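You operate a simulated robot arm through the tools that you are given. There is no shell and no other tool. Be economical: measure what you need, move in short steps, check, and stop when the job is done.

The job below is to be done with a simulated robot arm. You get a single attempt, and the scene is never put back.

## Task
Stop the test and put both test loops back on the hose rack.
Fine: pump off, then bleed, then the orange and the green cart valve on 0, then rack the loops. Spill nothing; the other valves, hoses, loops and caps end as they were.

Only the result counts: the job must be done as asked and must still hold three seconds after the hand-in. Knocking over, shifting, dropping, spilling or breaking anything else fails it. A push-on lid holds only when it is set on centred and level and pressed home; a screw cap is set on level and turned clockwise until tight.

## Robot
A 7-joint arm with a two-finger parallel gripper, fixed in place. Base frame: the origin is at the foot of the arm, x ahead of it, y to its left, z up; the work surface is at about z = 870. Units: mm, rad, N and s.
With the tool pointing down near the work surface it reaches from about 400 to 900 mm from the base axis. Its first joint turns from -2.007 to 2.007 rad. Payload 3.91 kg.
Tool frame: the origin (TCP) lies between the finger pads and is the grasp point; the fingertips stand 30 mm ahead of it; z points along the fingers, y is the line along which they close. Largest opening 110 mm; finger width 20, thickness 10; the body of the gripper, 48 by 112 mm, starts 55 mm behind the TCP.
Orientation is told as [roll, pitch, yaw] about the base's x, y, z axes, in that order, counted from this pose: with the fingers straight down and closing along the base's y, the tool's x points along the base's -x, its y along +y and its z along -z.

## Interface
- The arm moves only by the tool jog_arm. Its argument "steps" is a list of rows, each a list of 3 entries, a list of its own where there are three numbers: the shift along the tool's x, y, z in units of 30 mm (1.0 is 30 mm), then the turn, a rotation vector about the tool's x, y, z in units of 4 degrees (1.0 is 4 degrees), then the gripper command, from -1 (shut) to 1 (fully open), values between in proportion. In form: [[[x, y, z], [rx, ry, rz], fingers], ...]. A call has 1 to 8 rows; each row shifts and turns the commanded pose from where the row before left it, along the tool's axes as they then stand. A call with a number of a shift or a turn outside -1 to 1 is refused whole. Rows are played at 5 a second. More than 50 mm and 0.15 rad between two rows, or a gripper value outside its range, and nothing of the call is played. Where a pose cannot be reached the arm comes as near as it can. A force on the tool above 40 N (or 10 N above the force at the start of the call, whichever is more), or a blocked arm, ends the call early, and 0.2 s more pass. Each finger travels about 153 mm/s and halts on what it meets, pressing with about 24 N; the grip force reading is that of the motor and also rises with nothing between the fingers. The clock runs only during rows and for 0.2 s after the last one: add rows that do not move to give the fingers time. The reply holds the time, the measured pose of the TCP, the force on the tool along the base axes, the opening and the grip force, in the units named above and with some noise, with the torque about the TCP (base axes, N m) and any sound that the robot's microphone picked up.
- Cameras (640 x 400 px; columns grow to the right, rows downward): "scene" is fixed at [400.4, 651.4, 1690.4]; the picture's right is [-0.91, -0.42, 0.00], its down [-0.28, 0.61, -0.74] and it looks along [0.31, -0.67, -0.67] (base axes); focal length 348 px, centre (320, 200). "wrist" rides on the gripper at [72, 17, -103] in the tool frame; the picture's right is [-0.23, 0.97, 0.00], its down [-0.76, -0.18, -0.62] and it looks along [-0.61, -0.14, 0.78] (tool axes); focal length 222 px, centre (320, 200). There is no depth. A picture from a camera that has moved, and an enlarged one, comes with that camera's place and axes in the base frame and with its lens.
- capture(camera): a new picture of that camera. No time passes.
- move_column(by): slides the trunk up (or, below 0, down) by that many mm; the arm rides with it, the base frame stays. It gives what a move gives, with no picture.
- close_up(camera, box): a new picture of the part [left, top, right, bottom] of that camera's present view, enlarged. No time passes.
- finish_job(): hands the job in; it is judged then, once.

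Go step by step. Nothing tells you positions but the pictures and the camera data: compare them with the known pose of the tool, close in by small moves and look again before you grip or let go. The budget is 120 turns and 68 pictures, counting those below and the enlarged ones. Unless the task says otherwise, let go and move clear before handing in, and close with one line.

The tools are called after "Emit:" as a command line: name --argument value ..., lists and objects as JSON in quotes. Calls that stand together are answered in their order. jog_arm: Moves the arm, as the interface text tells. Its arguments: {"type":"object","properties":{"steps":{"type":"array"}},"required":["steps"]} The other tools are called the same way: move_column (by) slides the trunk up or down; capture (camera) takes a picture; close_up (camera, box) takes an enlarged picture of a part of a camera's view; finish_job () hands the job in.

At the start:

```text
clock: 0.0
tcp_pos: [556.2, -5.9, 1302.1]
ee_rot: [0.001, -0.002, 0.001]
contact_force: [0.1, 0.8, -0.2]
wrist_torque: [-0.01, 0.03, -0.01]
gripper_width: 109.8
grasp_force: 0.1
trunk travel left (down, up): [-900.0, 90.0]
```

scene: 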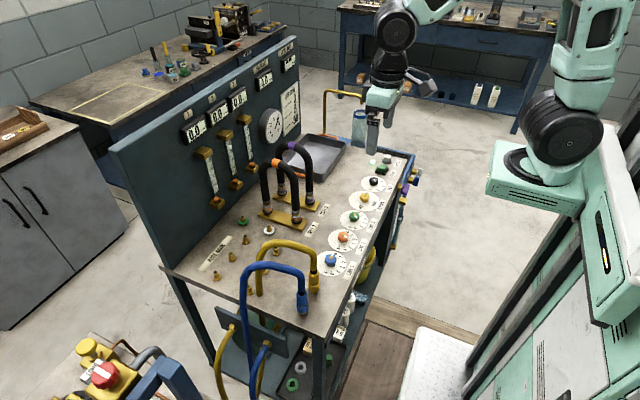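
wrist: 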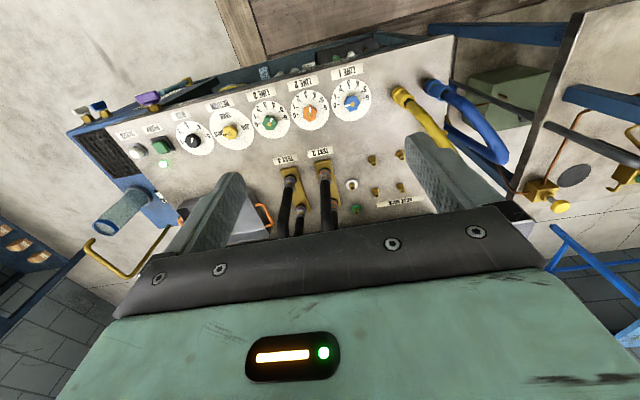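

I see a test cart with a row of dials, two black test loops (orange- and purple-marked) on brass blocks, and pump buttons. I'll look closer at the panel and the rack first.

Emit:
close_up --camera "scene" --box '[300, 140, 430, 290]'

Emit:
close_up --camera "scene" --box '[190, 130, 350, 290]'

Emit:
close_up --camera "wrist" --box '[60, 60, 440, 240]'

Emit:
close_up --camera "scene" --box '[170, 50, 310, 160]'

```text
2.67 times, centred on (365, 215) of scene
camera zoom: at [400.4, 651.4, 1690.4], right [-0.91, -0.42, 0.0], down [-0.28, 0.61, -0.74], along [0.31, -0.67, -0.67], focal length 929 px, centre (200, 160)
```

zoom: 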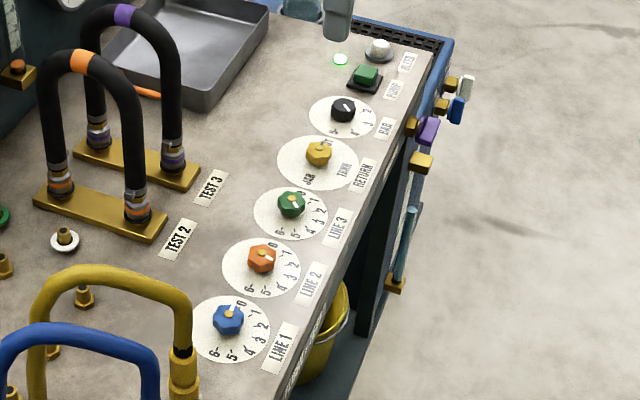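

```text
2.50 times, centred on (270, 210) of scene
camera zoom: at [400.4, 651.4, 1690.4], right [-0.91, -0.42, 0.0], down [-0.28, 0.61, -0.74], along [0.31, -0.67, -0.67], focal length 870 px, centre (445, 175)
```

zoom: 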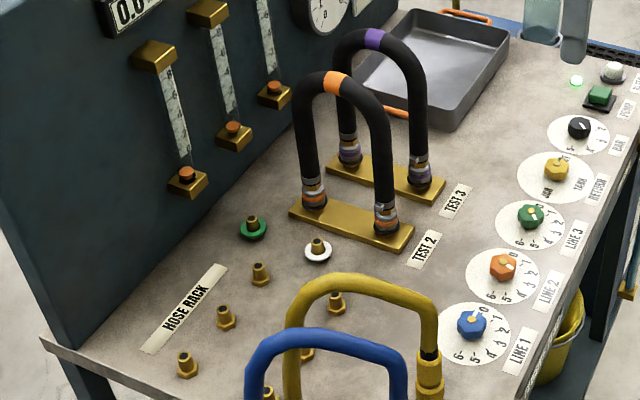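

```text
1.68 times, centred on (250, 150) of wrist
camera zoom: at [483.1, 12.7, 1404.1], right [0.23, 0.97, 0.0], down [0.76, -0.18, 0.62], along [0.61, -0.14, -0.78], focal length 374 px, centre (438, 284)
```

zoom: 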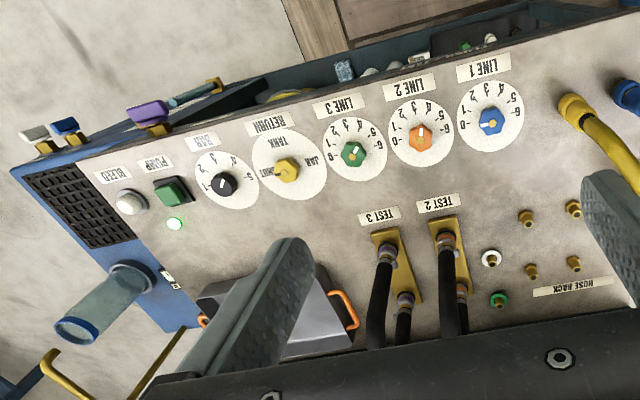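

```text
3.64 times, centred on (240, 105) of scene
camera zoom: at [400.4, 651.4, 1690.4], right [-0.91, -0.42, 0.0], down [-0.28, 0.61, -0.74], along [0.31, -0.67, -0.67], focal length 1266 px, centre (611, 546)
```

zoom: 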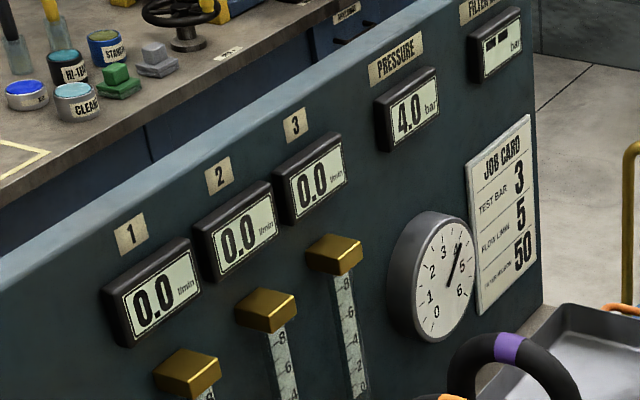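

The dials lie along x≈637 (blue y≈55, orange y≈-40, green y≈-140), with the pump at (631,-428) and bleed at (632,-500). Pressure reads 4.0 bar, so I'll go lower with fingers shut and look at the panel.

Emit:
jog_arm --steps '[[[0, -1, 1], [0, 0, 0], -1], [[0, -1, 1], [0, 0, 0], -1], [[0, -1, 1], [0, 0, 0], -1], [[0, -1, 1], [0, 0, 0], -1], [[0, -1, 1], [0, 0, 0], -1], [[0, -1, 1], [0, 0, 0], -1], [[0, -1, 1], [0, 0, 0], -1], [[0, -1, 0], [0, 0, 0], -1]]'

Emit:
capture --camera "wrist"

```text
clock: 1.8
tcp_pos: [553.5, -246.2, 1091.2]
ee_rot: [0.0, 0.001, 0.003]
contact_force: [0.5, 0.7, -0.3]
wrist_torque: [-0.02, 0.02, -0.01]
gripper_width: 0.0
grasp_force: 23.7
trunk travel left (down, up): [-900.0, 90.0]
```

```text
61 pictures are left
camera wrist: at [480.4, -228.2, 1194.9], right [0.23, 0.97, 0.0], down [0.76, -0.18, 0.62], along [0.61, -0.14, -0.78], focal length 222 px, centre (320, 200)
```

wrist: 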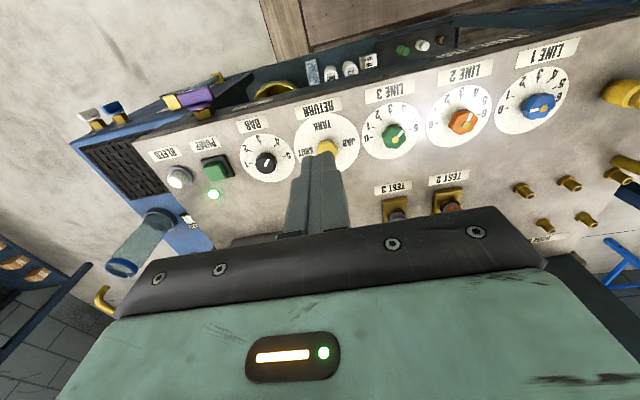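

The lit pump button is still at about (625,-428). Next I'll enlarge the dials to read them before moving.

Emit:
close_up --camera "wrist" --box '[340, 30, 600, 190]'

Emit:
jog_arm --steps '[[[-0.3, -1, 0.6], [0, 0, 0], -1], [[-0.3, -1, 0.6], [0, 0, 0], -1], [[-0.3, -1, 0.6], [0, 0, 0], -1], [[-0.3, -1, 0.6], [0, 0, 0], -1], [[-0.3, -1, 0.6], [0, 0, 0], -1], [[-0.3, -1, 0.6], [0, 0, 0], -1]]'

Emit:
capture --camera "wrist"

Emit:
close_up --camera "scene" --box '[340, 100, 440, 200]'

```text
2.46 times, centred on (470, 110) of wrist
camera zoom: at [480.4, -228.2, 1194.9], right [0.23, 0.97, 0.0], down [0.76, -0.18, 0.62], along [0.61, -0.14, -0.78], focal length 547 px, centre (-49, 422)
```

zoom: 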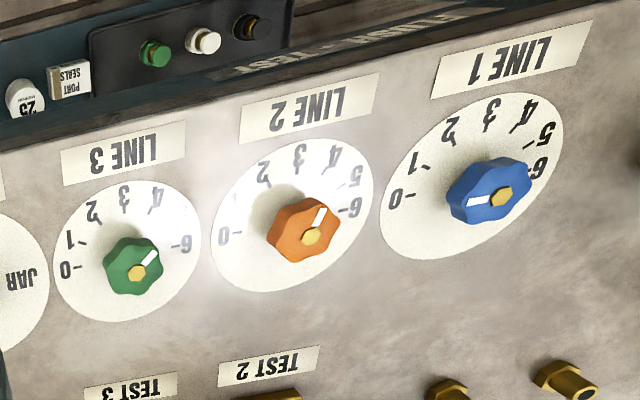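

```text
clock: 3.2
tcp_pos: [608.2, -425.3, 984.1]
ee_rot: [0.001, 0.0, 0.0]
contact_force: [0.8, 0.3, -0.2]
wrist_torque: [-0.01, -0.04, 0.02]
gripper_width: 0.0
grasp_force: 23.3
trunk travel left (down, up): [-900.0, 90.0]
```

```text
59 pictures are left
camera wrist: at [534.9, -407.0, 1087.3], right [0.23, 0.97, 0.0], down [0.76, -0.18, 0.62], along [0.61, -0.14, -0.78], focal length 222 px, centre (320, 200)
```

wrist: 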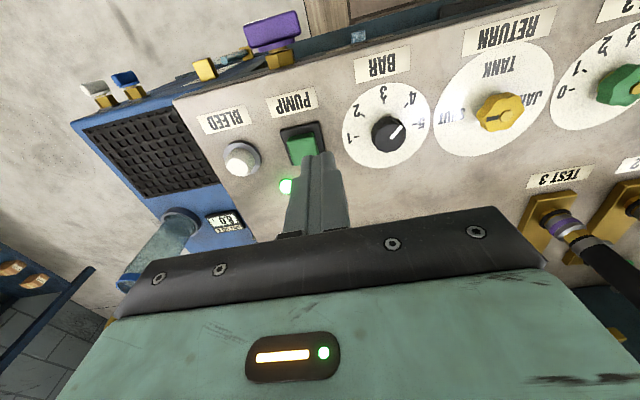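

```text
4.00 times, centred on (390, 150) of scene
camera zoom: at [400.4, 651.4, 1690.4], right [-0.91, -0.42, 0.0], down [-0.28, 0.61, -0.74], along [0.31, -0.67, -0.67], focal length 1393 px, centre (40, 400)
```

zoom: 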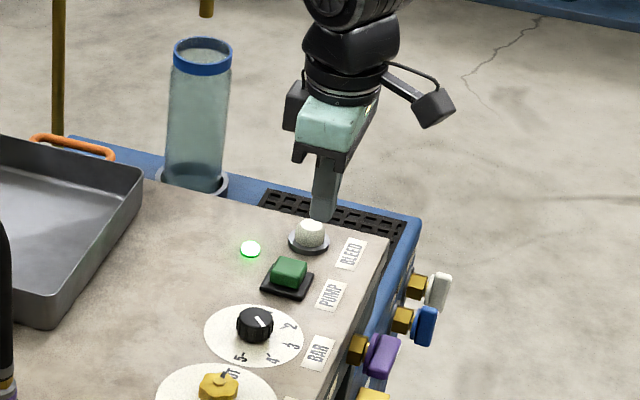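

Triangulating both views puts the pump button top at about (635,-447,867) and bleed at (634,-519,866). I'll move above the pump button and check.

Emit:
jog_arm --steps '[[[-0.45, -0.36, 0.5], [0, 0, 0], -1], [[-0.45, -0.36, 0.5], [0, 0, 0], -1], [[0, 0, 0.8], [0, 0, 0], -1], [[0, 0, 0], [0, 0, 0], -1]]'

Emit:
close_up --camera "scene" --box '[340, 120, 420, 200]'

Emit:
close_up --camera "wrist" --box '[200, 60, 440, 220]'

```text
clock: 4.2
tcp_pos: [635.9, -447.0, 928.0]
ee_rot: [0.002, 0.0, 0.002]
contact_force: [0.5, -0.1, 0.4]
wrist_torque: [-0.01, 0.01, -0.04]
gripper_width: 0.0
grasp_force: 23.8
trunk travel left (down, up): [-900.0, 90.0]
```

```text
5.00 times, centred on (380, 160) of scene
camera zoom: at [400.4, 651.4, 1690.4], right [-0.91, -0.42, 0.0], down [-0.28, 0.61, -0.74], along [0.31, -0.67, -0.67], focal length 1741 px, centre (20, 400)
```

zoom: 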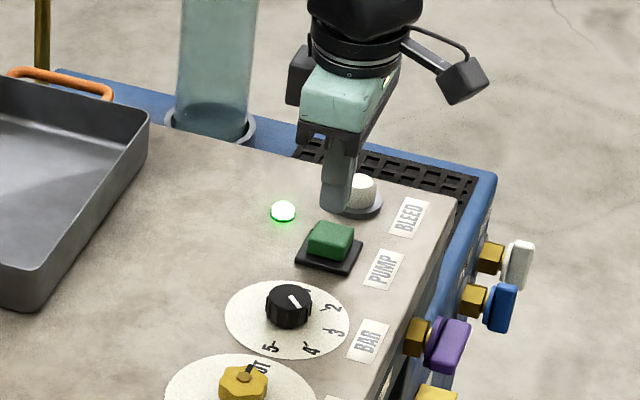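

```text
2.50 times, centred on (320, 140) of wrist
camera zoom: at [563.8, -428.8, 1032.4], right [0.23, 0.97, 0.0], down [0.76, -0.18, 0.62], along [0.61, -0.14, -0.78], focal length 555 px, centre (320, 350)
```

zoom: 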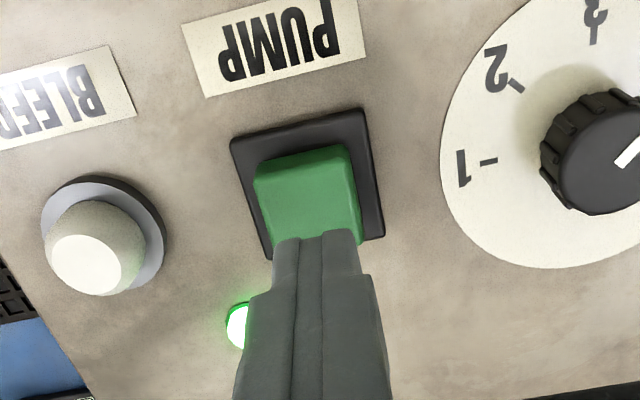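

The fingertips line up over the pump button to within a few mm. I'll shift slightly and press down in small steps.

Emit:
jog_arm --steps '[[[0.13, -0.13, 0.5], [0, 0, 0], -1], [[0, 0, 0.3], [0, 0, 0], -1], [[0, 0, 0.1], [0, 0, 0], -1], [[0, 0, 0.1], [0, 0, 0], -1], [[0, 0, 0.1], [0, 0, 0], -1]]'

```text
clock: 5.4
tcp_pos: [632.7, -451.1, 896.7]
ee_rot: [-0.003, 0.0, -0.001]
contact_force: [-3.8, -2.0, 10.9]
wrist_torque: [-0.05, 0.12, 0.01]
gripper_width: 0.0
grasp_force: 24.1
trunk travel left (down, up): [-900.0, 90.0]
heard: click
```

A click was heard. I'll lift and check the lamp and the pressure.

Emit:
jog_arm --steps '[[[0, 0, -0.7], [0, 0, 0], -1], [[0, 0, -0.7], [0, 0, 0], -1], [[0, -0.8, 0], [0, 0, 0], -1], [[0, -0.8, 0], [0, 0, 0], -1], [[0, -0.72, 0], [0, 0, 0], -1], [[0, 0, 0], [0, 0, 0], -1]]'

Emit:
close_up --camera "scene" --box '[170, 50, 310, 160]'

Emit:
close_up --camera "wrist" --box '[200, 60, 440, 220]'

```text
clock: 6.8
tcp_pos: [633.3, -520.8, 936.9]
ee_rot: [-0.001, 0.0, 0.001]
contact_force: [-0.2, 0.1, -0.8]
wrist_torque: [-0.02, -0.03, 0.02]
gripper_width: 0.2
grasp_force: 24.3
trunk travel left (down, up): [-900.0, 90.0]
```

```text
3.64 times, centred on (240, 105) of scene
camera zoom: at [400.4, 651.4, 1690.4], right [-0.91, -0.42, 0.0], down [-0.28, 0.61, -0.74], along [0.31, -0.67, -0.67], focal length 1266 px, centre (611, 546)
```

zoom: 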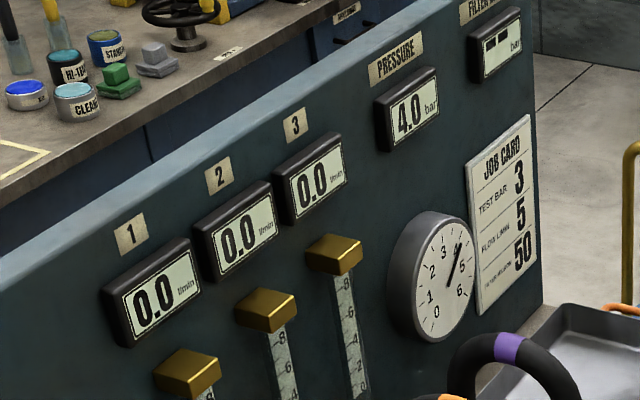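

```text
2.50 times, centred on (320, 140) of wrist
camera zoom: at [561.3, -503.0, 1040.4], right [0.23, 0.97, 0.0], down [0.76, -0.18, 0.62], along [0.61, -0.14, -0.78], focal length 555 px, centre (320, 350)
```

zoom: 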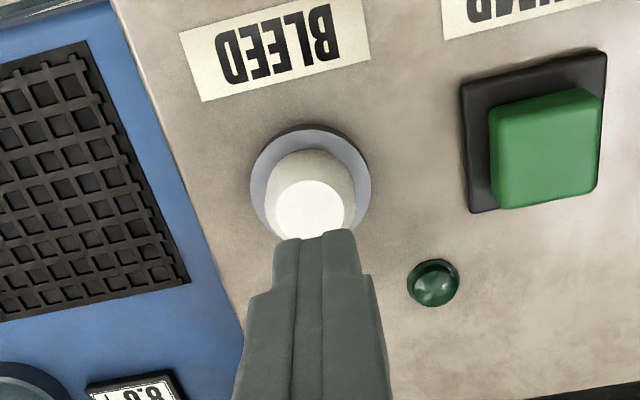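

The pump lamp is out and pressure holds at 4.0 bar. I'm above the bleed button, so I'll press and hold it.

Emit:
jog_arm --steps '[[[0, -0.07, 0.8], [0, 0, 0], -1], [[0, 0, 0.3], [0, 0, 0], -1], [[0, 0, 0.1], [0, 0, 0], -1], [[0, 0, 0.1], [0, 0, 0], -1], [[0, 0, 0.1], [0, 0, 0], -1], [[0, 0, 0], [0, 0, 0], -1], [[0, 0, 0], [0, 0, 0], -1]]'

Emit:
close_up --camera "scene" --box '[240, 60, 310, 130]'

```text
clock: 8.4
tcp_pos: [632.3, -523.9, 896.6]
ee_rot: [-0.004, -0.001, 0.0]
contact_force: [-3.2, 3.3, 19.4]
wrist_torque: [0.05, 0.01, -0.03]
gripper_width: 0.0
grasp_force: 23.9
trunk travel left (down, up): [-900.0, 90.0]
heard: click
```

```text
5.71 times, centred on (275, 95) of scene
camera zoom: at [400.4, 651.4, 1690.4], right [-0.91, -0.42, 0.0], down [-0.28, 0.61, -0.74], along [0.31, -0.67, -0.67], focal length 1990 px, centre (577, 800)
```

zoom: 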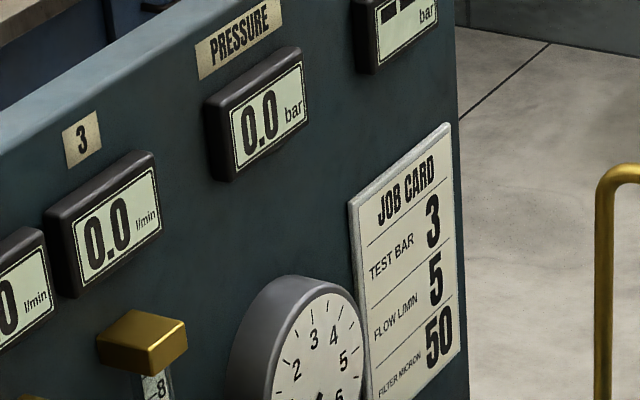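

Pressure is now 0.0. I'll lift off and travel to the green valve (about (638,-148)).

Emit:
jog_arm --steps '[[[0, 0, -1], [0, 0, 0], -1], [[0, 0, -1], [0, 0, 0], -1], [[0, 1, -1], [0, 0, 0], -1], [[0, 1, 0], [0, 0, 0], -1], [[0, 1, 0], [0, 0, 0], -1], [[0, 1, 0], [0, 0, 0], -1], [[0, 1, 0], [0, 0, 0], -1], [[0, 1, 0], [0, 0, 0], -1]]'

Emit:
jog_arm --steps '[[[0.2, 1, 0], [0, 0, 0], 0], [[0.2, 1, 0], [0, 0, 0], 0.2], [[0.2, 1, 0], [0, 0, 0], 0.2], [[0.2, 1, 0], [0, 0, 0], 0.2], [[0.2, 1, 0], [0, 0, 0], 0.2], [[0, 0.5, 0], [0, 0, 0], 0.2], [[0, 0, 0], [0, 0, 0], 0.2]]'

Emit:
capture --camera "wrist"

Emit:
close_up --camera "scene" --box '[320, 140, 420, 260]'

```text
clock: 10.2
tcp_pos: [632.9, -344.2, 985.8]
ee_rot: [-0.001, -0.002, 0.0]
contact_force: [-0.5, -0.4, 0.0]
wrist_torque: [0.01, 0.01, -0.01]
gripper_width: 0.1
grasp_force: 24.7
trunk travel left (down, up): [-900.0, 90.0]
```

```text
clock: 11.8
tcp_pos: [602.6, -176.8, 985.8]
ee_rot: [-0.001, 0.0, 0.001]
contact_force: [-1.2, -0.2, 0.1]
wrist_torque: [0.01, 0.03, 0.0]
gripper_width: 65.8
grasp_force: 0.1
trunk travel left (down, up): [-900.0, 90.0]
```

```text
52 pictures are left
camera wrist: at [530.2, -158.2, 1089.8], right [0.23, 0.97, 0.0], down [0.76, -0.18, 0.62], along [0.61, -0.14, -0.78], focal length 222 px, centre (320, 200)
```

wrist: 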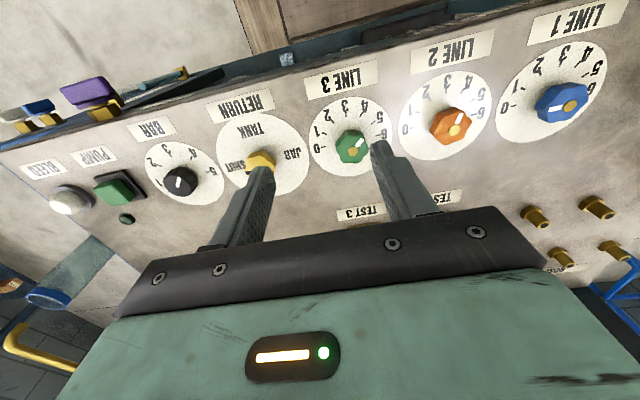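

```text
3.33 times, centred on (370, 200) of scene
camera zoom: at [400.4, 651.4, 1690.4], right [-0.91, -0.42, 0.0], down [-0.28, 0.61, -0.74], along [0.31, -0.67, -0.67], focal length 1161 px, centre (153, 200)
```

zoom: 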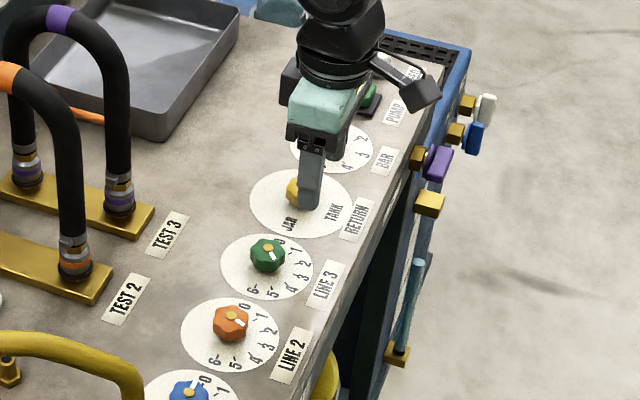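

The green knob is at about (640,-147,871) and the orange at (640,-48,870). I'll read the pointers closely and check the knob shape.

Emit:
close_up --camera "wrist" --box '[290, 60, 500, 190]'

Emit:
close_up --camera "scene" --box '[370, 200, 420, 250]'

```text
3.05 times, centred on (395, 125) of wrist
camera zoom: at [530.2, -158.2, 1089.8], right [0.23, 0.97, 0.0], down [0.76, -0.18, 0.62], along [0.61, -0.14, -0.78], focal length 677 px, centre (91, 429)
```

zoom: 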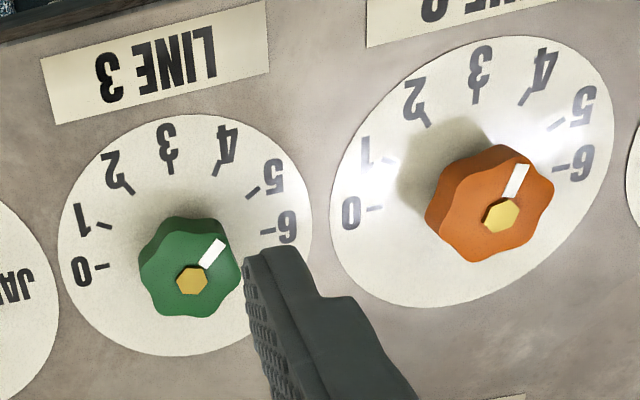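

```text
8.00 times, centred on (395, 225) of scene
camera zoom: at [400.4, 651.4, 1690.4], right [-0.91, -0.42, 0.0], down [-0.28, 0.61, -0.74], along [0.31, -0.67, -0.67], focal length 2786 px, centre (-280, 0)
```

zoom: 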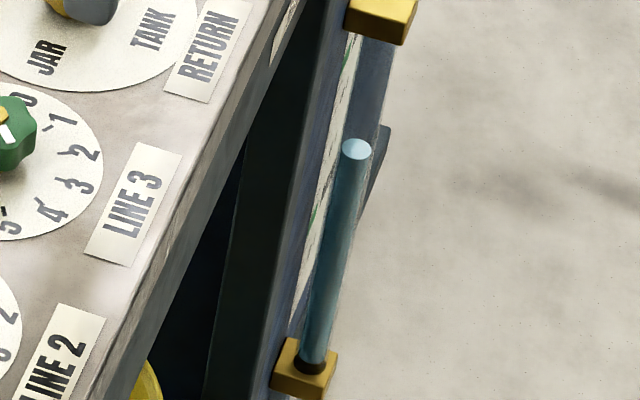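

The scale runs 30° per unit (0 at -y, 6 at +y, clockwise from above). Green stands near 4.5 and orange near 3.5, so each must turn counterclockwise. I'll centre above green and pre-rotate the tool clockwise.

Emit:
jog_arm --steps '[[[-0.67, 0.47, 0.6], [0, 0, 0], 0.2], [[-0.67, 0.47, 0.6], [0, 0, 0], 0.2], [[0, 0, 0], [0, 0, 1], 0.2], [[0, 0, 0], [0, 0, 1], 0.2], [[0, 0, 0], [0, 0, 1], 0.2], [[0, 0, 0], [0, 0, 1], 0.2], [[0, 0, 0], [0, 0, 1], 0.2], [[0, 0, 0], [0, 0, 1], 0.2]]'

Emit:
jog_arm --steps '[[[0, 0, 0], [0, 0, 1], 0.2], [[0, 0, 0], [0, 0, 1], 0.2], [[0, 0, 0], [0, 0, 1], 0.2], [[0, 0, 0], [0, 0, 1], 0.2], [[0, 0, 0], [0, 0, 1], 0.2], [[0, 0, 0], [0, 0, 1], 0.2], [[0, 0, 0], [0, 0, 1], 0.2], [[0, 0, 0], [0, 0, 1], 0.2]]'

Emit:
capture --camera "wrist"

Emit:
close_up --camera "scene" --box '[320, 170, 400, 250]'

```text
clock: 13.6
tcp_pos: [644.6, -149.4, 949.6]
ee_rot: [0.0, 0.0, -0.417]
contact_force: [-0.2, 1.3, -0.8]
wrist_torque: [-0.01, 0.02, -0.01]
gripper_width: 66.2
grasp_force: 0.0
trunk travel left (down, up): [-900.0, 90.0]
```

```text
clock: 15.4
tcp_pos: [643.7, -148.8, 949.3]
ee_rot: [-0.001, 0.003, -0.978]
contact_force: [0.2, -0.2, 0.7]
wrist_torque: [-0.02, -0.01, -0.01]
gripper_width: 65.8
grasp_force: 0.1
trunk travel left (down, up): [-900.0, 90.0]
```

```text
48 pictures are left
camera wrist: at [616.7, -78.2, 1052.7], right [0.93, 0.36, 0.0], down [0.28, -0.73, 0.62], along [0.22, -0.58, -0.78], focal length 222 px, centre (320, 200)
```

wrist: 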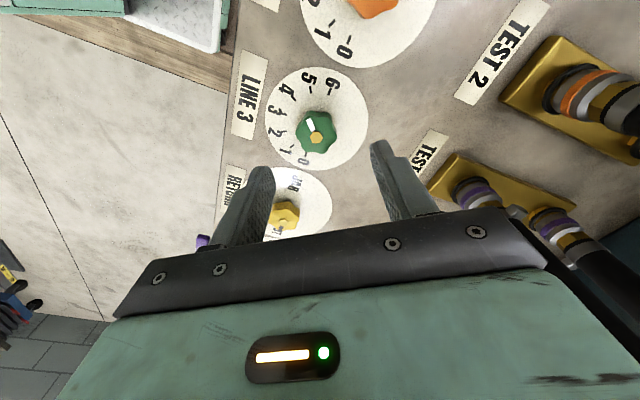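

```text
5.00 times, centred on (360, 210) of scene
camera zoom: at [400.4, 651.4, 1690.4], right [-0.91, -0.42, 0.0], down [-0.28, 0.61, -0.74], along [0.31, -0.67, -0.67], focal length 1741 px, centre (120, 150)
```

zoom: 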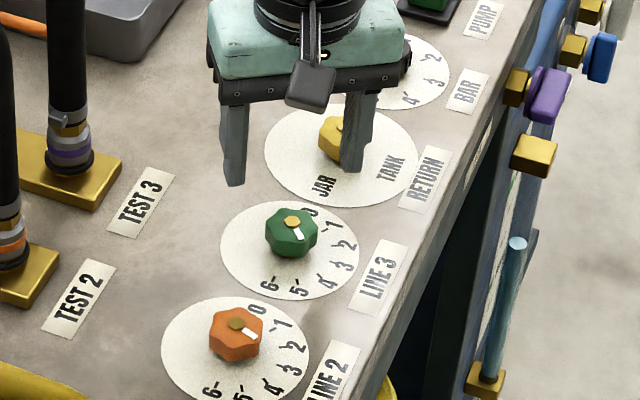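

The tool is centred over the green knob. I'll descend to tips just above the dial and close.

Emit:
jog_arm --steps '[[[0, 0, 0.9], [0, 0, 0], 0.2], [[0, 0, 0.9], [0, 0, 0], 0.2], [[0, 0, 0.4], [0, 0, 0], 0.2], [[0, 0, 0], [0, 0, 0], 0.2]]'

Emit:
jog_arm --steps '[[[0, 0, 0], [0, 0, 0], -0.2], [[0, 0, 0], [0, 0, 0], -0.5], [[0, 0, 0], [0, 0, 0], -1], [[0, 0, 0], [0, 0, 0], -1]]'

Emit:
close_up --camera "wrist" --box '[220, 60, 420, 220]'

```text
clock: 16.4
tcp_pos: [643.8, -150.2, 881.2]
ee_rot: [-0.001, 0.0, -0.977]
contact_force: [-0.4, 0.5, -1.4]
wrist_torque: [0.01, -0.02, -0.02]
gripper_width: 65.9
grasp_force: 0.0
trunk travel left (down, up): [-900.0, 90.0]
```

```text
clock: 17.4
tcp_pos: [641.2, -151.2, 881.2]
ee_rot: [-0.005, 0.003, -0.977]
contact_force: [-19.7, -13.5, 0.3]
wrist_torque: [-0.27, 0.46, 0.07]
gripper_width: 32.5
grasp_force: 44.5
trunk travel left (down, up): [-900.0, 90.0]
```

```text
2.50 times, centred on (320, 140) of wrist
camera zoom: at [615.3, -80.4, 985.4], right [0.93, 0.36, 0.0], down [0.28, -0.73, 0.62], along [0.22, -0.58, -0.78], focal length 555 px, centre (320, 350)
```

zoom: 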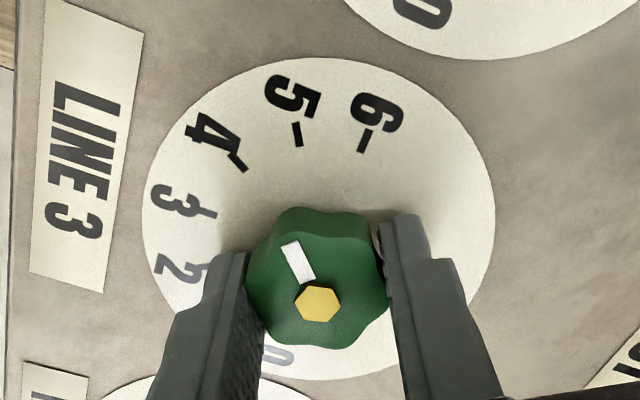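

I have a grip at 32.5 mm with a side load toward -tool y. I'll relieve it and start turning counterclockwise.

Emit:
jog_arm --steps '[[[0, -0.1, 0], [0, 0, 0], -1], [[0, 0, 0], [0, 0, 0], -1], [[0, 0, 0], [0, 0, -0.5], -1], [[0, 0, 0], [0, 0, -0.5], -1], [[0, 0, 0], [0, 0, -1], -1], [[0, 0, 0], [0, 0, -1], -1]]'

```text
clock: 18.8
tcp_pos: [640.8, -151.5, 882.3]
ee_rot: [0.001, 0.001, -0.766]
contact_force: [1.5, -10.7, -27.2]
wrist_torque: [-0.28, -0.19, -0.02]
gripper_width: 32.7
grasp_force: 45.7
trunk travel left (down, up): [-900.0, 90.0]
```

Emit:
jog_arm --steps '[[[-0.05, -0.05, 0.05], [0, 0, 0], -1], [[0, 0, 0], [0, 0, -1], -1], [[0, 0, 0], [0, 0, -1], -1], [[0, 0, 0], [0, 0, -1], -1]]'

Emit:
close_up --camera "wrist" --box '[220, 60, 420, 220]'

```text
clock: 19.8
tcp_pos: [641.8, -150.5, 882.1]
ee_rot: [0.001, 0.001, -0.555]
contact_force: [8.0, 7.7, -19.6]
wrist_torque: [0.58, 0.8, -0.01]
gripper_width: 32.4
grasp_force: 44.8
trunk travel left (down, up): [-900.0, 90.0]
```

```text
2.50 times, centred on (320, 140) of wrist
camera zoom: at [589.0, -97.1, 986.1], right [0.71, 0.71, 0.0], down [0.55, -0.55, 0.62], along [0.44, -0.44, -0.78], focal length 555 px, centre (320, 350)
```

zoom: 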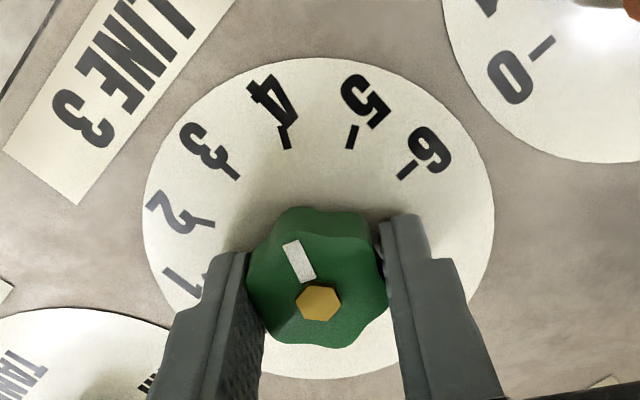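

The knob turns with the gripper and nothing slips. I'll continue.

Emit:
jog_arm --steps '[[[0, 0.05, 0.05], [0, 0, -1], -1], [[0, 0, 0], [0, 0, -1], -1], [[0, 0, 0], [0, 0, -1], -1], [[0, 0, 0], [0, 0, -1], -1], [[0, 0, 0], [0, 0, -1], -1], [[0, 0, 0], [0, 0, -1], -1], [[0, 0, 0], [0, 0, -1], -1], [[0, 0, 0], [0, 0, -1], -1]]'

Emit:
jog_arm --steps '[[[0, 0, 0], [0, 0, -1], -1], [[0, 0, 0], [0, 0, -1], -1], [[0, 0, 0], [0, 0, -1], -1], [[0, 0, 0], [0, 0, -1], -1], [[0, 0, 0], [0, 0, -1], -1], [[0, 0, 0], [0, 0, -1], -1], [[0, 0, 0], [0, 0, -1], -1], [[0, 0, 0], [0, 0, -1], -1]]'

Emit:
jog_arm --steps '[[[0, 0, 0], [0, 0, -1], -1], [[0, 0, 0], [0, 0, -1], -1], [[0, 0, 0], [0, 0, -1], -1], [[0, 0, 0], [0, 0, -1], -1], [[0, 0, 0], [0, 0, -1], -1], [[0, 0, 0], [0, 0, -1], -1], [[0, 0, 0], [0, 0, -1], -1], [[0, 0, 0], [0, 0, -1], -1]]'

Emit:
close_up --camera "wrist" --box '[220, 60, 420, 220]'

```text
clock: 21.6
tcp_pos: [642.1, -149.5, 880.5]
ee_rot: [0.0, -0.004, 0.004]
contact_force: [5.1, 16.0, 29.0]
wrist_torque: [0.34, -0.26, 0.01]
gripper_width: 32.2
grasp_force: 45.2
trunk travel left (down, up): [-900.0, 90.0]
```

```text
clock: 23.4
tcp_pos: [641.7, -148.9, 880.2]
ee_rot: [0.003, -0.001, 0.56]
contact_force: [5.6, 23.9, 15.9]
wrist_torque: [0.74, -0.79, -0.01]
gripper_width: 32.4
grasp_force: 45.1
trunk travel left (down, up): [-900.0, 90.0]
```

```text
clock: 25.2
tcp_pos: [640.4, -147.6, 880.6]
ee_rot: [0.003, -0.003, 1.121]
contact_force: [1.4, 29.8, 7.4]
wrist_torque: [0.07, 0.17, -0.03]
gripper_width: 32.5
grasp_force: 44.9
trunk travel left (down, up): [-900.0, 90.0]
```

```text
2.50 times, centred on (320, 140) of wrist
camera zoom: at [594.1, -205.5, 983.7], right [-0.78, 0.63, 0.0], down [0.49, 0.61, 0.63], along [0.39, 0.49, -0.78], focal length 555 px, centre (320, 350)
```

zoom: 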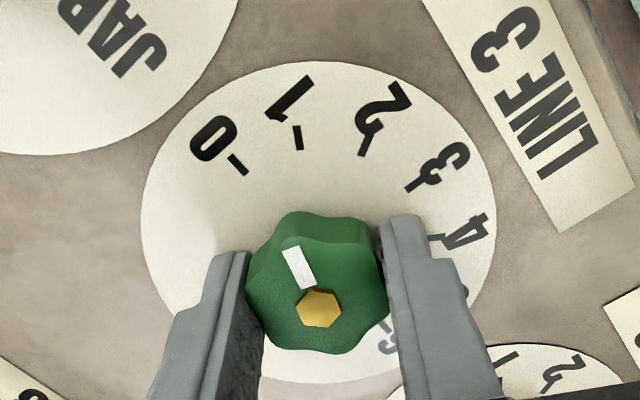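

The pointer is about 18° short of 0. I'll relieve the side load and turn the remainder.

Emit:
jog_arm --steps '[[[-0.075, 0.036, 0], [0, 0, 0], -1], [[0, 0, 0], [0, 0, -1], -1], [[0, 0, 0], [0, 0, -1], -1], [[0, 0, 0], [0, 0, -1], -1], [[0, 0, 0], [0, 0, -1], -1], [[0, 0, 0], [0, 0, 0], -1]]'

Emit:
close_up --camera "wrist" --box '[220, 60, 420, 220]'

```text
clock: 26.6
tcp_pos: [640.4, -148.0, 881.1]
ee_rot: [0.0, 0.001, 1.399]
contact_force: [-4.4, 19.7, -4.4]
wrist_torque: [0.94, -0.36, -0.05]
gripper_width: 32.5
grasp_force: 44.8
trunk travel left (down, up): [-900.0, 90.0]
```

```text
2.50 times, centred on (320, 140) of wrist
camera zoom: at [611.5, -215.8, 983.8], right [-0.92, 0.39, 0.0], down [0.31, 0.72, 0.62], along [0.24, 0.57, -0.78], focal length 555 px, centre (320, 350)
```

zoom: 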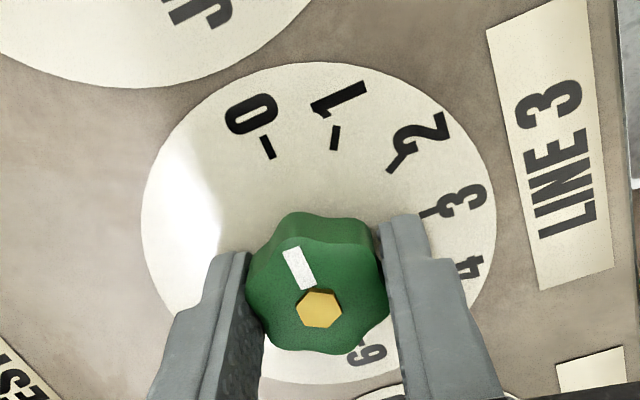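

About 3° remains, so I'll do a final nudge, then release and lift.

Emit:
jog_arm --steps '[[[0, 0, 0], [0, 0, -0.8], -1], [[0, 0, 0], [0, 0, 0], -1], [[0, 0, 0], [0, 0, 0], -0.2], [[0, 0, 0], [0, 0, 0], 0.2], [[0, 0, 0], [0, 0, 0], 0.2], [[0, 0, -1], [0, 0, 0], 0.2], [[0, 0, -1], [0, 0, 0], 0.2]]'

Emit:
close_up --camera "wrist" --box '[220, 60, 420, 220]'

```text
clock: 28.2
tcp_pos: [638.1, -149.4, 940.2]
ee_rot: [0.001, 0.0, 1.452]
contact_force: [-0.3, -0.6, -0.4]
wrist_torque: [-0.01, 0.0, 0.03]
gripper_width: 65.8
grasp_force: 0.0
trunk travel left (down, up): [-900.0, 90.0]
```

```text
2.50 times, centred on (320, 140) of wrist
camera zoom: at [614.7, -218.5, 1043.4], right [-0.94, 0.34, 0.0], down [0.27, 0.74, 0.62], along [0.21, 0.59, -0.78], focal length 555 px, centre (320, 350)
```

zoom: 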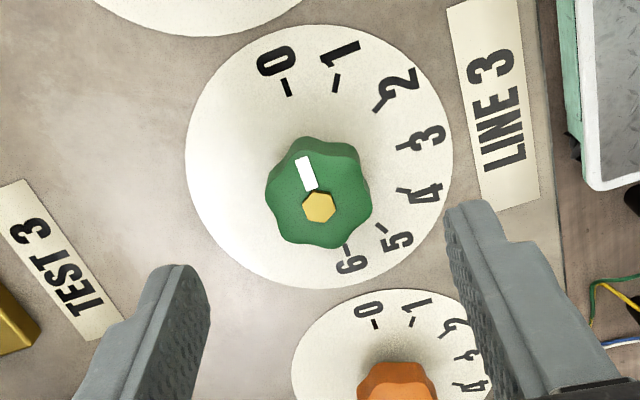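

The green pointer lies exactly on 0. Now I'll shift over to the orange knob (about (641,-47)) and rotate the tool clockwise for the next bite.

Emit:
jog_arm --steps '[[[-0.847, 0.076, 0], [0, 0, 0], 0.2], [[-0.847, 0.076, 0], [0, 0, 0], 0.2], [[-0.847, 0.076, 0], [0, 0, 0], 0.2], [[-0.847, 0.076, 0], [0, 0, 0], 0.2], [[0, 0, 0], [0, 0, 1], 0.2], [[0, 0, 0], [0, 0, 1], 0.2], [[0, 0, 0], [0, 0, 1], 0.2], [[0, 0, 0], [0, 0, 1], 0.2]]'

Emit:
jog_arm --steps '[[[0, 0, 0], [0, 0, 1], 0.2], [[0, 0, 0], [0, 0, 1], 0.2], [[0, 0, 0], [0, 0, 1], 0.2], [[0, 0, 0], [0, 0, 1], 0.2], [[0, 0, 0], [0, 0, 1], 0.2], [[0, 0, 0], [0, 0, 1], 0.2], [[0, 0, 0], [0, 0, 1], 0.2], [[0, 0, 0], [0, 0, 1], 0.2]]'

Emit:
jog_arm --steps '[[[0, 0, 0], [0, 0, 1], 0.2], [[0, 0, 0], [0, 0, 1], 0.2], [[0, 0, 0], [0, 0, 1], 0.2], [[0, 0, 0], [0, 0, 1], 0.2], [[0, 0, 0], [0, 0, 1], 0.2], [[0, 0, 0], [0, 0, 1], 0.2], [[0, 0, 0], [0, 0, 1], 0.2], [[0, 0, 0], [0, 0, 1], 0.2]]'

Emit:
jog_arm --steps '[[[0, 0, 0], [0, 0, 1], 0.2], [[0, 0, 0], [0, 0, 1], 0.2], [[0, 0, 0], [0, 0, 1], 0.2], [[0, 0, 0], [0, 0, 1], 0.2], [[0, 0, 0], [0, 0, 1], 0.2], [[0, 0, 0], [0, 0, 1], 0.2], [[0, 0, 0], [0, 0, 1], 0.2], [[0, 0, 0], [0, 0, 1], 0.2]]'

Emit:
close_up --camera "wrist" --box '[220, 60, 420, 220]'

```text
clock: 30.0
tcp_pos: [643.3, -47.7, 939.6]
ee_rot: [-0.001, 0.002, 1.174]
contact_force: [-0.1, -0.2, 0.4]
wrist_torque: [0.04, -0.01, -0.01]
gripper_width: 65.9
grasp_force: 0.0
trunk travel left (down, up): [-900.0, 90.0]
```

```text
clock: 31.8
tcp_pos: [645.2, -47.9, 939.8]
ee_rot: [-0.001, 0.001, 0.614]
contact_force: [0.1, 0.9, 0.2]
wrist_torque: [0.02, -0.01, 0.01]
gripper_width: 65.8
grasp_force: 0.0
trunk travel left (down, up): [-900.0, 90.0]
```

```text
clock: 33.6
tcp_pos: [644.1, -47.0, 940.3]
ee_rot: [0.0, -0.001, 0.055]
contact_force: [0.4, 0.0, 1.1]
wrist_torque: [0.01, 0.0, -0.01]
gripper_width: 65.9
grasp_force: 0.0
trunk travel left (down, up): [-900.0, 90.0]
```

```text
clock: 35.4
tcp_pos: [643.4, -49.0, 941.7]
ee_rot: [0.001, 0.001, -0.501]
contact_force: [-0.2, -0.5, 0.0]
wrist_torque: [0.04, 0.01, 0.0]
gripper_width: 66.0
grasp_force: 0.1
trunk travel left (down, up): [-900.0, 90.0]
```

```text
2.50 times, centred on (320, 140) of wrist
camera zoom: at [588.9, 3.8, 1044.6], right [0.67, 0.74, 0.0], down [0.58, -0.52, 0.62], along [0.46, -0.42, -0.78], focal length 555 px, centre (320, 350)
```

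zoom: 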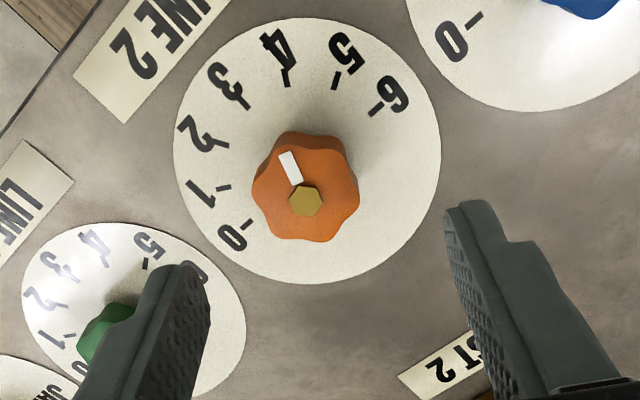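

The orange hub is at about (641,-50), with the pointer roughly 109° from 0. I'll correct, descend and grip.

Emit:
jog_arm --steps '[[[0.06, -0.05, 0.9], [0, 0, 0], 0.2], [[0, 0, 0.9], [0, 0, 0], 0.2], [[0, 0, 0.2], [0, 0, 0], 0.2], [[0, 0, 0], [0, 0, 0], -0.2], [[0, 0, 0], [0, 0, 0], -0.5], [[0, 0, 0], [0, 0, 0], -1], [[0, 0, 0], [0, 0, 0], -1]]'

```text
clock: 37.0
tcp_pos: [640.3, -50.8, 880.1]
ee_rot: [-0.003, 0.0, -0.505]
contact_force: [-11.1, -21.3, -0.6]
wrist_torque: [-0.51, 0.15, 0.0]
gripper_width: 32.3
grasp_force: 45.0
trunk travel left (down, up): [-900.0, 90.0]
```

Emit:
jog_arm --steps '[[[0, -0.1, -0.03], [0, 0, 0], -1], [[0, 0, 0], [0, 0, -1], -1], [[0, 0, 0], [0, 0, -1], -1], [[0, 0, 0], [0, 0, -1], -1], [[0, 0, 0], [0, 0, -1], -1], [[0, 0, 0], [0, 0, -1], -1], [[0, 0, 0], [0, 0, -1], -1], [[0, 0, 0], [0, 0, -1], -1]]'

Emit:
jog_arm --steps '[[[0, 0, 0], [0, 0, -1], -1], [[0, 0, 0], [0, 0, -1], -1], [[0, 0, 0], [0, 0, -1], -1], [[0, 0, 0], [0, 0, -1], -1], [[0, 0, 0], [0, 0, -1], -1], [[0, 0, 0], [0, 0, -1], -1], [[0, 0, 0], [0, 0, -1], -1], [[0, 0, 0], [0, 0, -1], -1]]'

Emit:
jog_arm --steps '[[[0, 0, 0], [0, 0, -1], -1], [[0, 0, 0], [0, 0, -1], -1], [[0, 0, 0], [0, 0, -1], -1], [[0, 0, 0], [0, 0, -1], -1], [[0, 0, 0], [0, 0, -1], -1], [[0, 0, 0], [0, 0, -1], -1], [[0, 0, 0], [0, 0, -1], -1], [[0, 0, 0], [0, 0, -1], -1]]'

Emit:
close_up --camera "wrist" --box '[220, 60, 420, 220]'

```text
clock: 38.8
tcp_pos: [641.0, -50.0, 880.7]
ee_rot: [0.001, 0.0, -0.01]
contact_force: [-3.3, -1.3, -17.3]
wrist_torque: [0.0, -0.23, -0.03]
gripper_width: 32.4
grasp_force: 45.0
trunk travel left (down, up): [-900.0, 90.0]
```

```text
clock: 40.6
tcp_pos: [642.0, -49.4, 882.8]
ee_rot: [0.001, 0.0, 0.545]
contact_force: [2.0, 15.7, -25.4]
wrist_torque: [0.41, -0.57, 0.01]
gripper_width: 32.5
grasp_force: 45.2
trunk travel left (down, up): [-900.0, 90.0]
```

```text
clock: 42.4
tcp_pos: [640.5, -48.8, 881.3]
ee_rot: [0.0, -0.002, 1.106]
contact_force: [-1.1, 19.9, 6.9]
wrist_torque: [-0.07, 0.08, -0.01]
gripper_width: 32.4
grasp_force: 44.5
trunk travel left (down, up): [-900.0, 90.0]
```

```text
2.50 times, centred on (320, 140) of wrist
camera zoom: at [592.8, -105.2, 984.9], right [-0.77, 0.64, 0.0], down [0.5, 0.6, 0.62], along [0.4, 0.48, -0.78], focal length 555 px, centre (320, 350)
```

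zoom: 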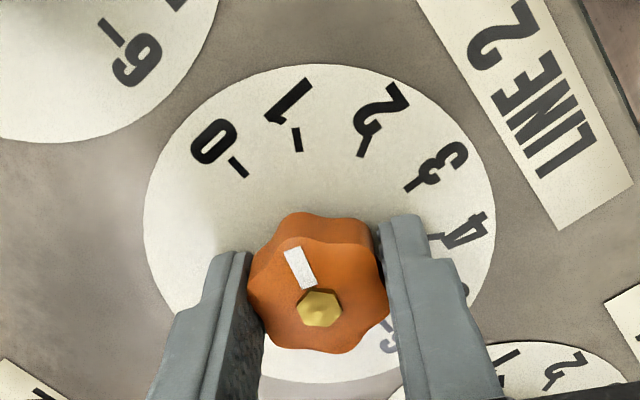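

Emit:
jog_arm --steps '[[[-0.05, 0.02, 0], [0, 0, -1], -1], [[0, 0, 0], [0, 0, -1], -1], [[0, 0, 0], [0, 0, -1], -1], [[0, 0, 0], [0, 0, -1], -1], [[0, 0, 0], [0, 0, -0.9], -1], [[0, 0, 0], [0, 0, 0], -1]]'

Emit:
jog_arm --steps '[[[0, 0, 0], [0, 0, 0], -0.2], [[0, 0, 0], [0, 0, 0], 0.2], [[0, 0, 0], [0, 0, 0], 0.2], [[0, 0, -1], [0, 0, 0], 0.2], [[0, 0, -1], [0, 0, 0], 0.2], [[0, 0, 0], [0, 0, 0], 0.2]]'

Emit:
close_up --camera "wrist" --box '[220, 60, 420, 220]'

```text
clock: 43.8
tcp_pos: [639.9, -48.1, 881.9]
ee_rot: [0.002, 0.004, 1.445]
contact_force: [-6.6, 7.7, -5.1]
wrist_torque: [-0.16, 0.11, -0.59]
gripper_width: 32.5
grasp_force: 45.0
trunk travel left (down, up): [-900.0, 90.0]
```

```text
clock: 45.2
tcp_pos: [638.5, -48.5, 941.7]
ee_rot: [0.0, 0.001, 1.448]
contact_force: [0.2, -1.1, -0.1]
wrist_torque: [-0.01, 0.0, 0.01]
gripper_width: 65.8
grasp_force: 0.0
trunk travel left (down, up): [-900.0, 90.0]
```

```text
2.50 times, centred on (320, 140) of wrist
camera zoom: at [614.1, -117.1, 1045.2], right [-0.94, 0.35, 0.0], down [0.27, 0.73, 0.62], along [0.22, 0.58, -0.78], focal length 555 px, centre (320, 350)
```

zoom: 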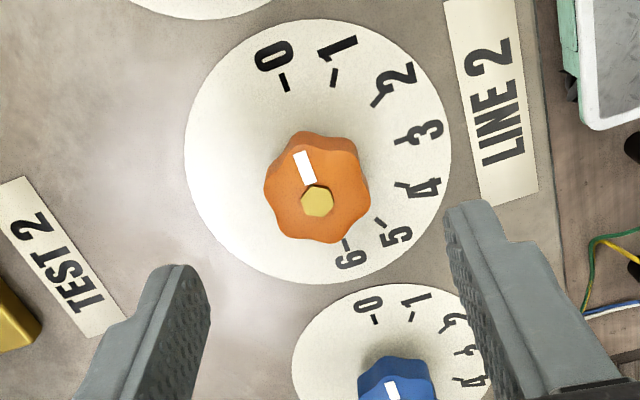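

Orange is on 0 too and blue still reads 0. I'll raise and rotate the tool back to yaw 0 to look at the loops and the rack.

Emit:
jog_arm --steps '[[[0, 0, -1], [0, 0, 1], 0.2], [[0, 0, -1], [0, 0, 1], 0.2], [[0, 0, -1], [0, 0, 1], 0.2], [[0, 0, -1], [0, 0, 1], 0.2], [[0, 0, -1], [0, 0, 1], 0.2], [[0, 0, -1], [0, 0, 1], 0.2], [[0, 0, -1], [0, 0, 1], 0.2], [[0, 0, -1], [0, 0, 1], 0.2]]'

Emit:
jog_arm --steps '[[[0, 0, -1], [0, 0, 1], 0.2], [[0, 0, -1], [0, 0, 1], 0.2], [[0, 0, 0], [0, 0, 1], 0.2], [[0, 0, 0], [0, 0, 1], 0.2], [[0, 0, 0], [0, 0, 1], 0.2], [[0, 0, 0], [0, 0, 1], 0.2], [[0, 0, 0], [0, 0, 1], 0.2], [[0, 0, 0], [0, 0, 1], 0.2]]'

Emit:
jog_arm --steps '[[[0, 0, 0], [0, 0, 1], 0.2], [[0, 0, 0], [0, 0, 1], 0.2], [[0, 0, 0], [0, 0, 1], 0.2], [[0, 0, 0], [0, 0, 1], 0.2], [[0, 0, 0], [0, 0, 0.74], 0.2], [[0, 0.7, 0], [0, 0, 0], 0.2], [[0, 0.7, 0], [0, 0, 0], 0.2], [[0, 0, 0], [0, 0, 0], 0.2]]'

Emit:
capture --camera "wrist"

Emit:
capture --camera "scene"

```text
clock: 47.0
tcp_pos: [642.6, -51.2, 1181.7]
ee_rot: [0.001, -0.002, 0.887]
contact_force: [1.1, -0.6, 0.3]
wrist_torque: [0.01, 0.04, 0.01]
gripper_width: 66.1
grasp_force: 0.0
trunk travel left (down, up): [-900.0, 90.0]
```

```text
clock: 48.8
tcp_pos: [641.9, -49.1, 1241.4]
ee_rot: [0.0, 0.001, 0.327]
contact_force: [-0.4, 0.2, 0.1]
wrist_torque: [0.02, 0.04, 0.01]
gripper_width: 66.0
grasp_force: 0.0
trunk travel left (down, up): [-900.0, 90.0]
```

```text
clock: 50.6
tcp_pos: [641.7, -5.8, 1243.2]
ee_rot: [0.001, -0.001, 0.0]
contact_force: [0.4, -0.5, -0.5]
wrist_torque: [0.0, 0.02, 0.0]
gripper_width: 66.1
grasp_force: 0.0
trunk travel left (down, up): [-900.0, 90.0]
```

```text
38 pictures are left
camera wrist: at [568.7, 12.5, 1347.0], right [0.23, 0.97, 0.0], down [0.76, -0.18, 0.62], along [0.61, -0.14, -0.78], focal length 222 px, centre (320, 200)
```

wrist: 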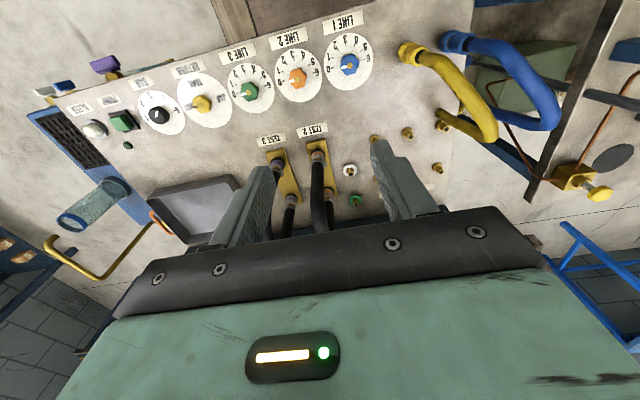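

```text
37 pictures are left
```

scene: 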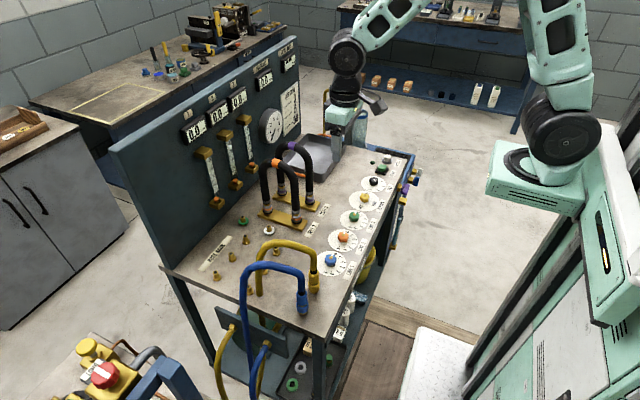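

I need a closer look at the rack and the two loops from both cameras.

Emit:
close_up --camera "scene" --box '[200, 210, 330, 320]'

Emit:
close_up --camera "wrist" --box '[240, 20, 580, 240]'

Emit:
close_up --camera "scene" --box '[240, 130, 350, 240]'

```text
3.64 times, centred on (265, 265) of scene
camera zoom: at [400.4, 651.4, 1690.4], right [-0.91, -0.42, 0.0], down [-0.28, 0.61, -0.74], along [0.31, -0.67, -0.67], focal length 1266 px, centre (520, -36)
```

zoom: 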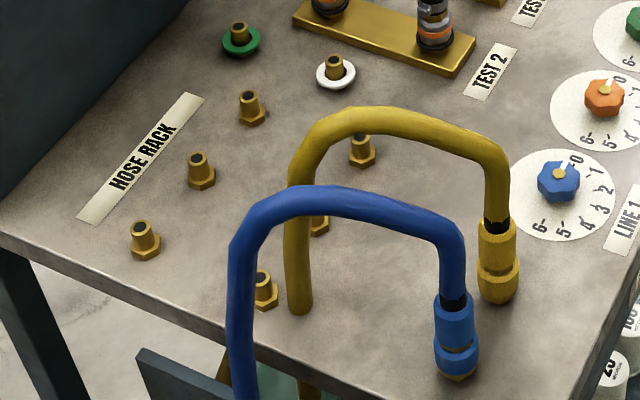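

```text
1.82 times, centred on (410, 130) of wrist
camera zoom: at [568.7, 12.5, 1347.0], right [0.23, 0.97, 0.0], down [0.76, -0.18, 0.62], along [0.61, -0.14, -0.78], focal length 404 px, centre (156, 327)
```

zoom: 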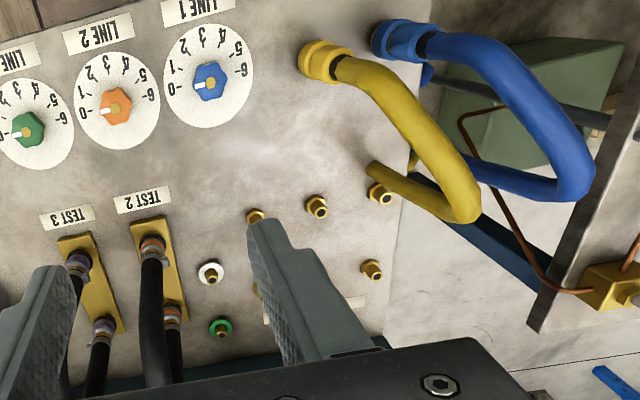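

```text
3.64 times, centred on (295, 185) of scene
camera zoom: at [400.4, 651.4, 1690.4], right [-0.91, -0.42, 0.0], down [-0.28, 0.61, -0.74], along [0.31, -0.67, -0.67], focal length 1266 px, centre (411, 254)
```

zoom: 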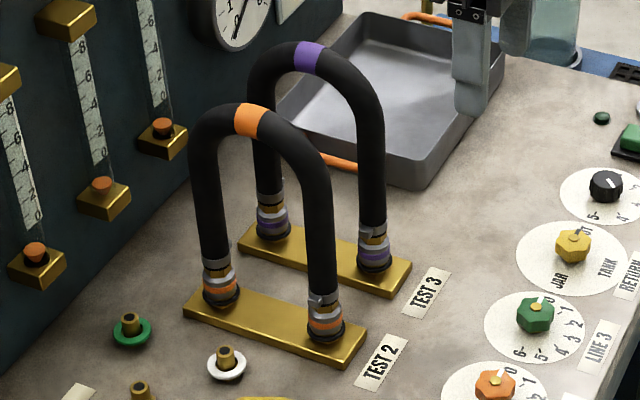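

The loops are centred near (864,-46) and (863,-147), with tops at about z 1085. Rack pairs lie near y≈87, 161 and 236. I'll look at how the couplings are held.

Emit:
close_up --camera "scene" --box '[255, 190, 310, 225]'

```text
11.43 times, centred on (282, 208) of scene
camera zoom: at [400.4, 651.4, 1690.4], right [-0.91, -0.42, 0.0], down [-0.28, 0.61, -0.74], along [0.31, -0.67, -0.67], focal length 3980 px, centre (749, 114)
```

zoom: 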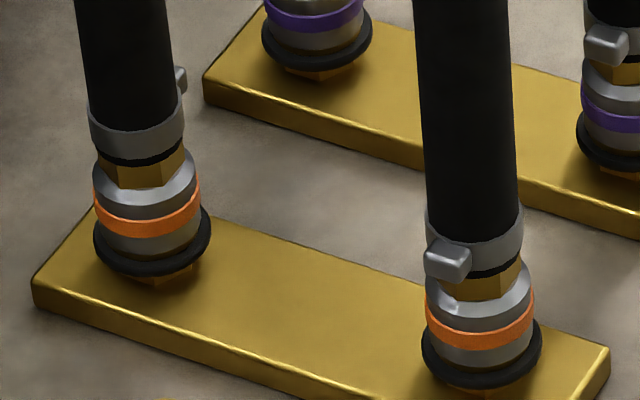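

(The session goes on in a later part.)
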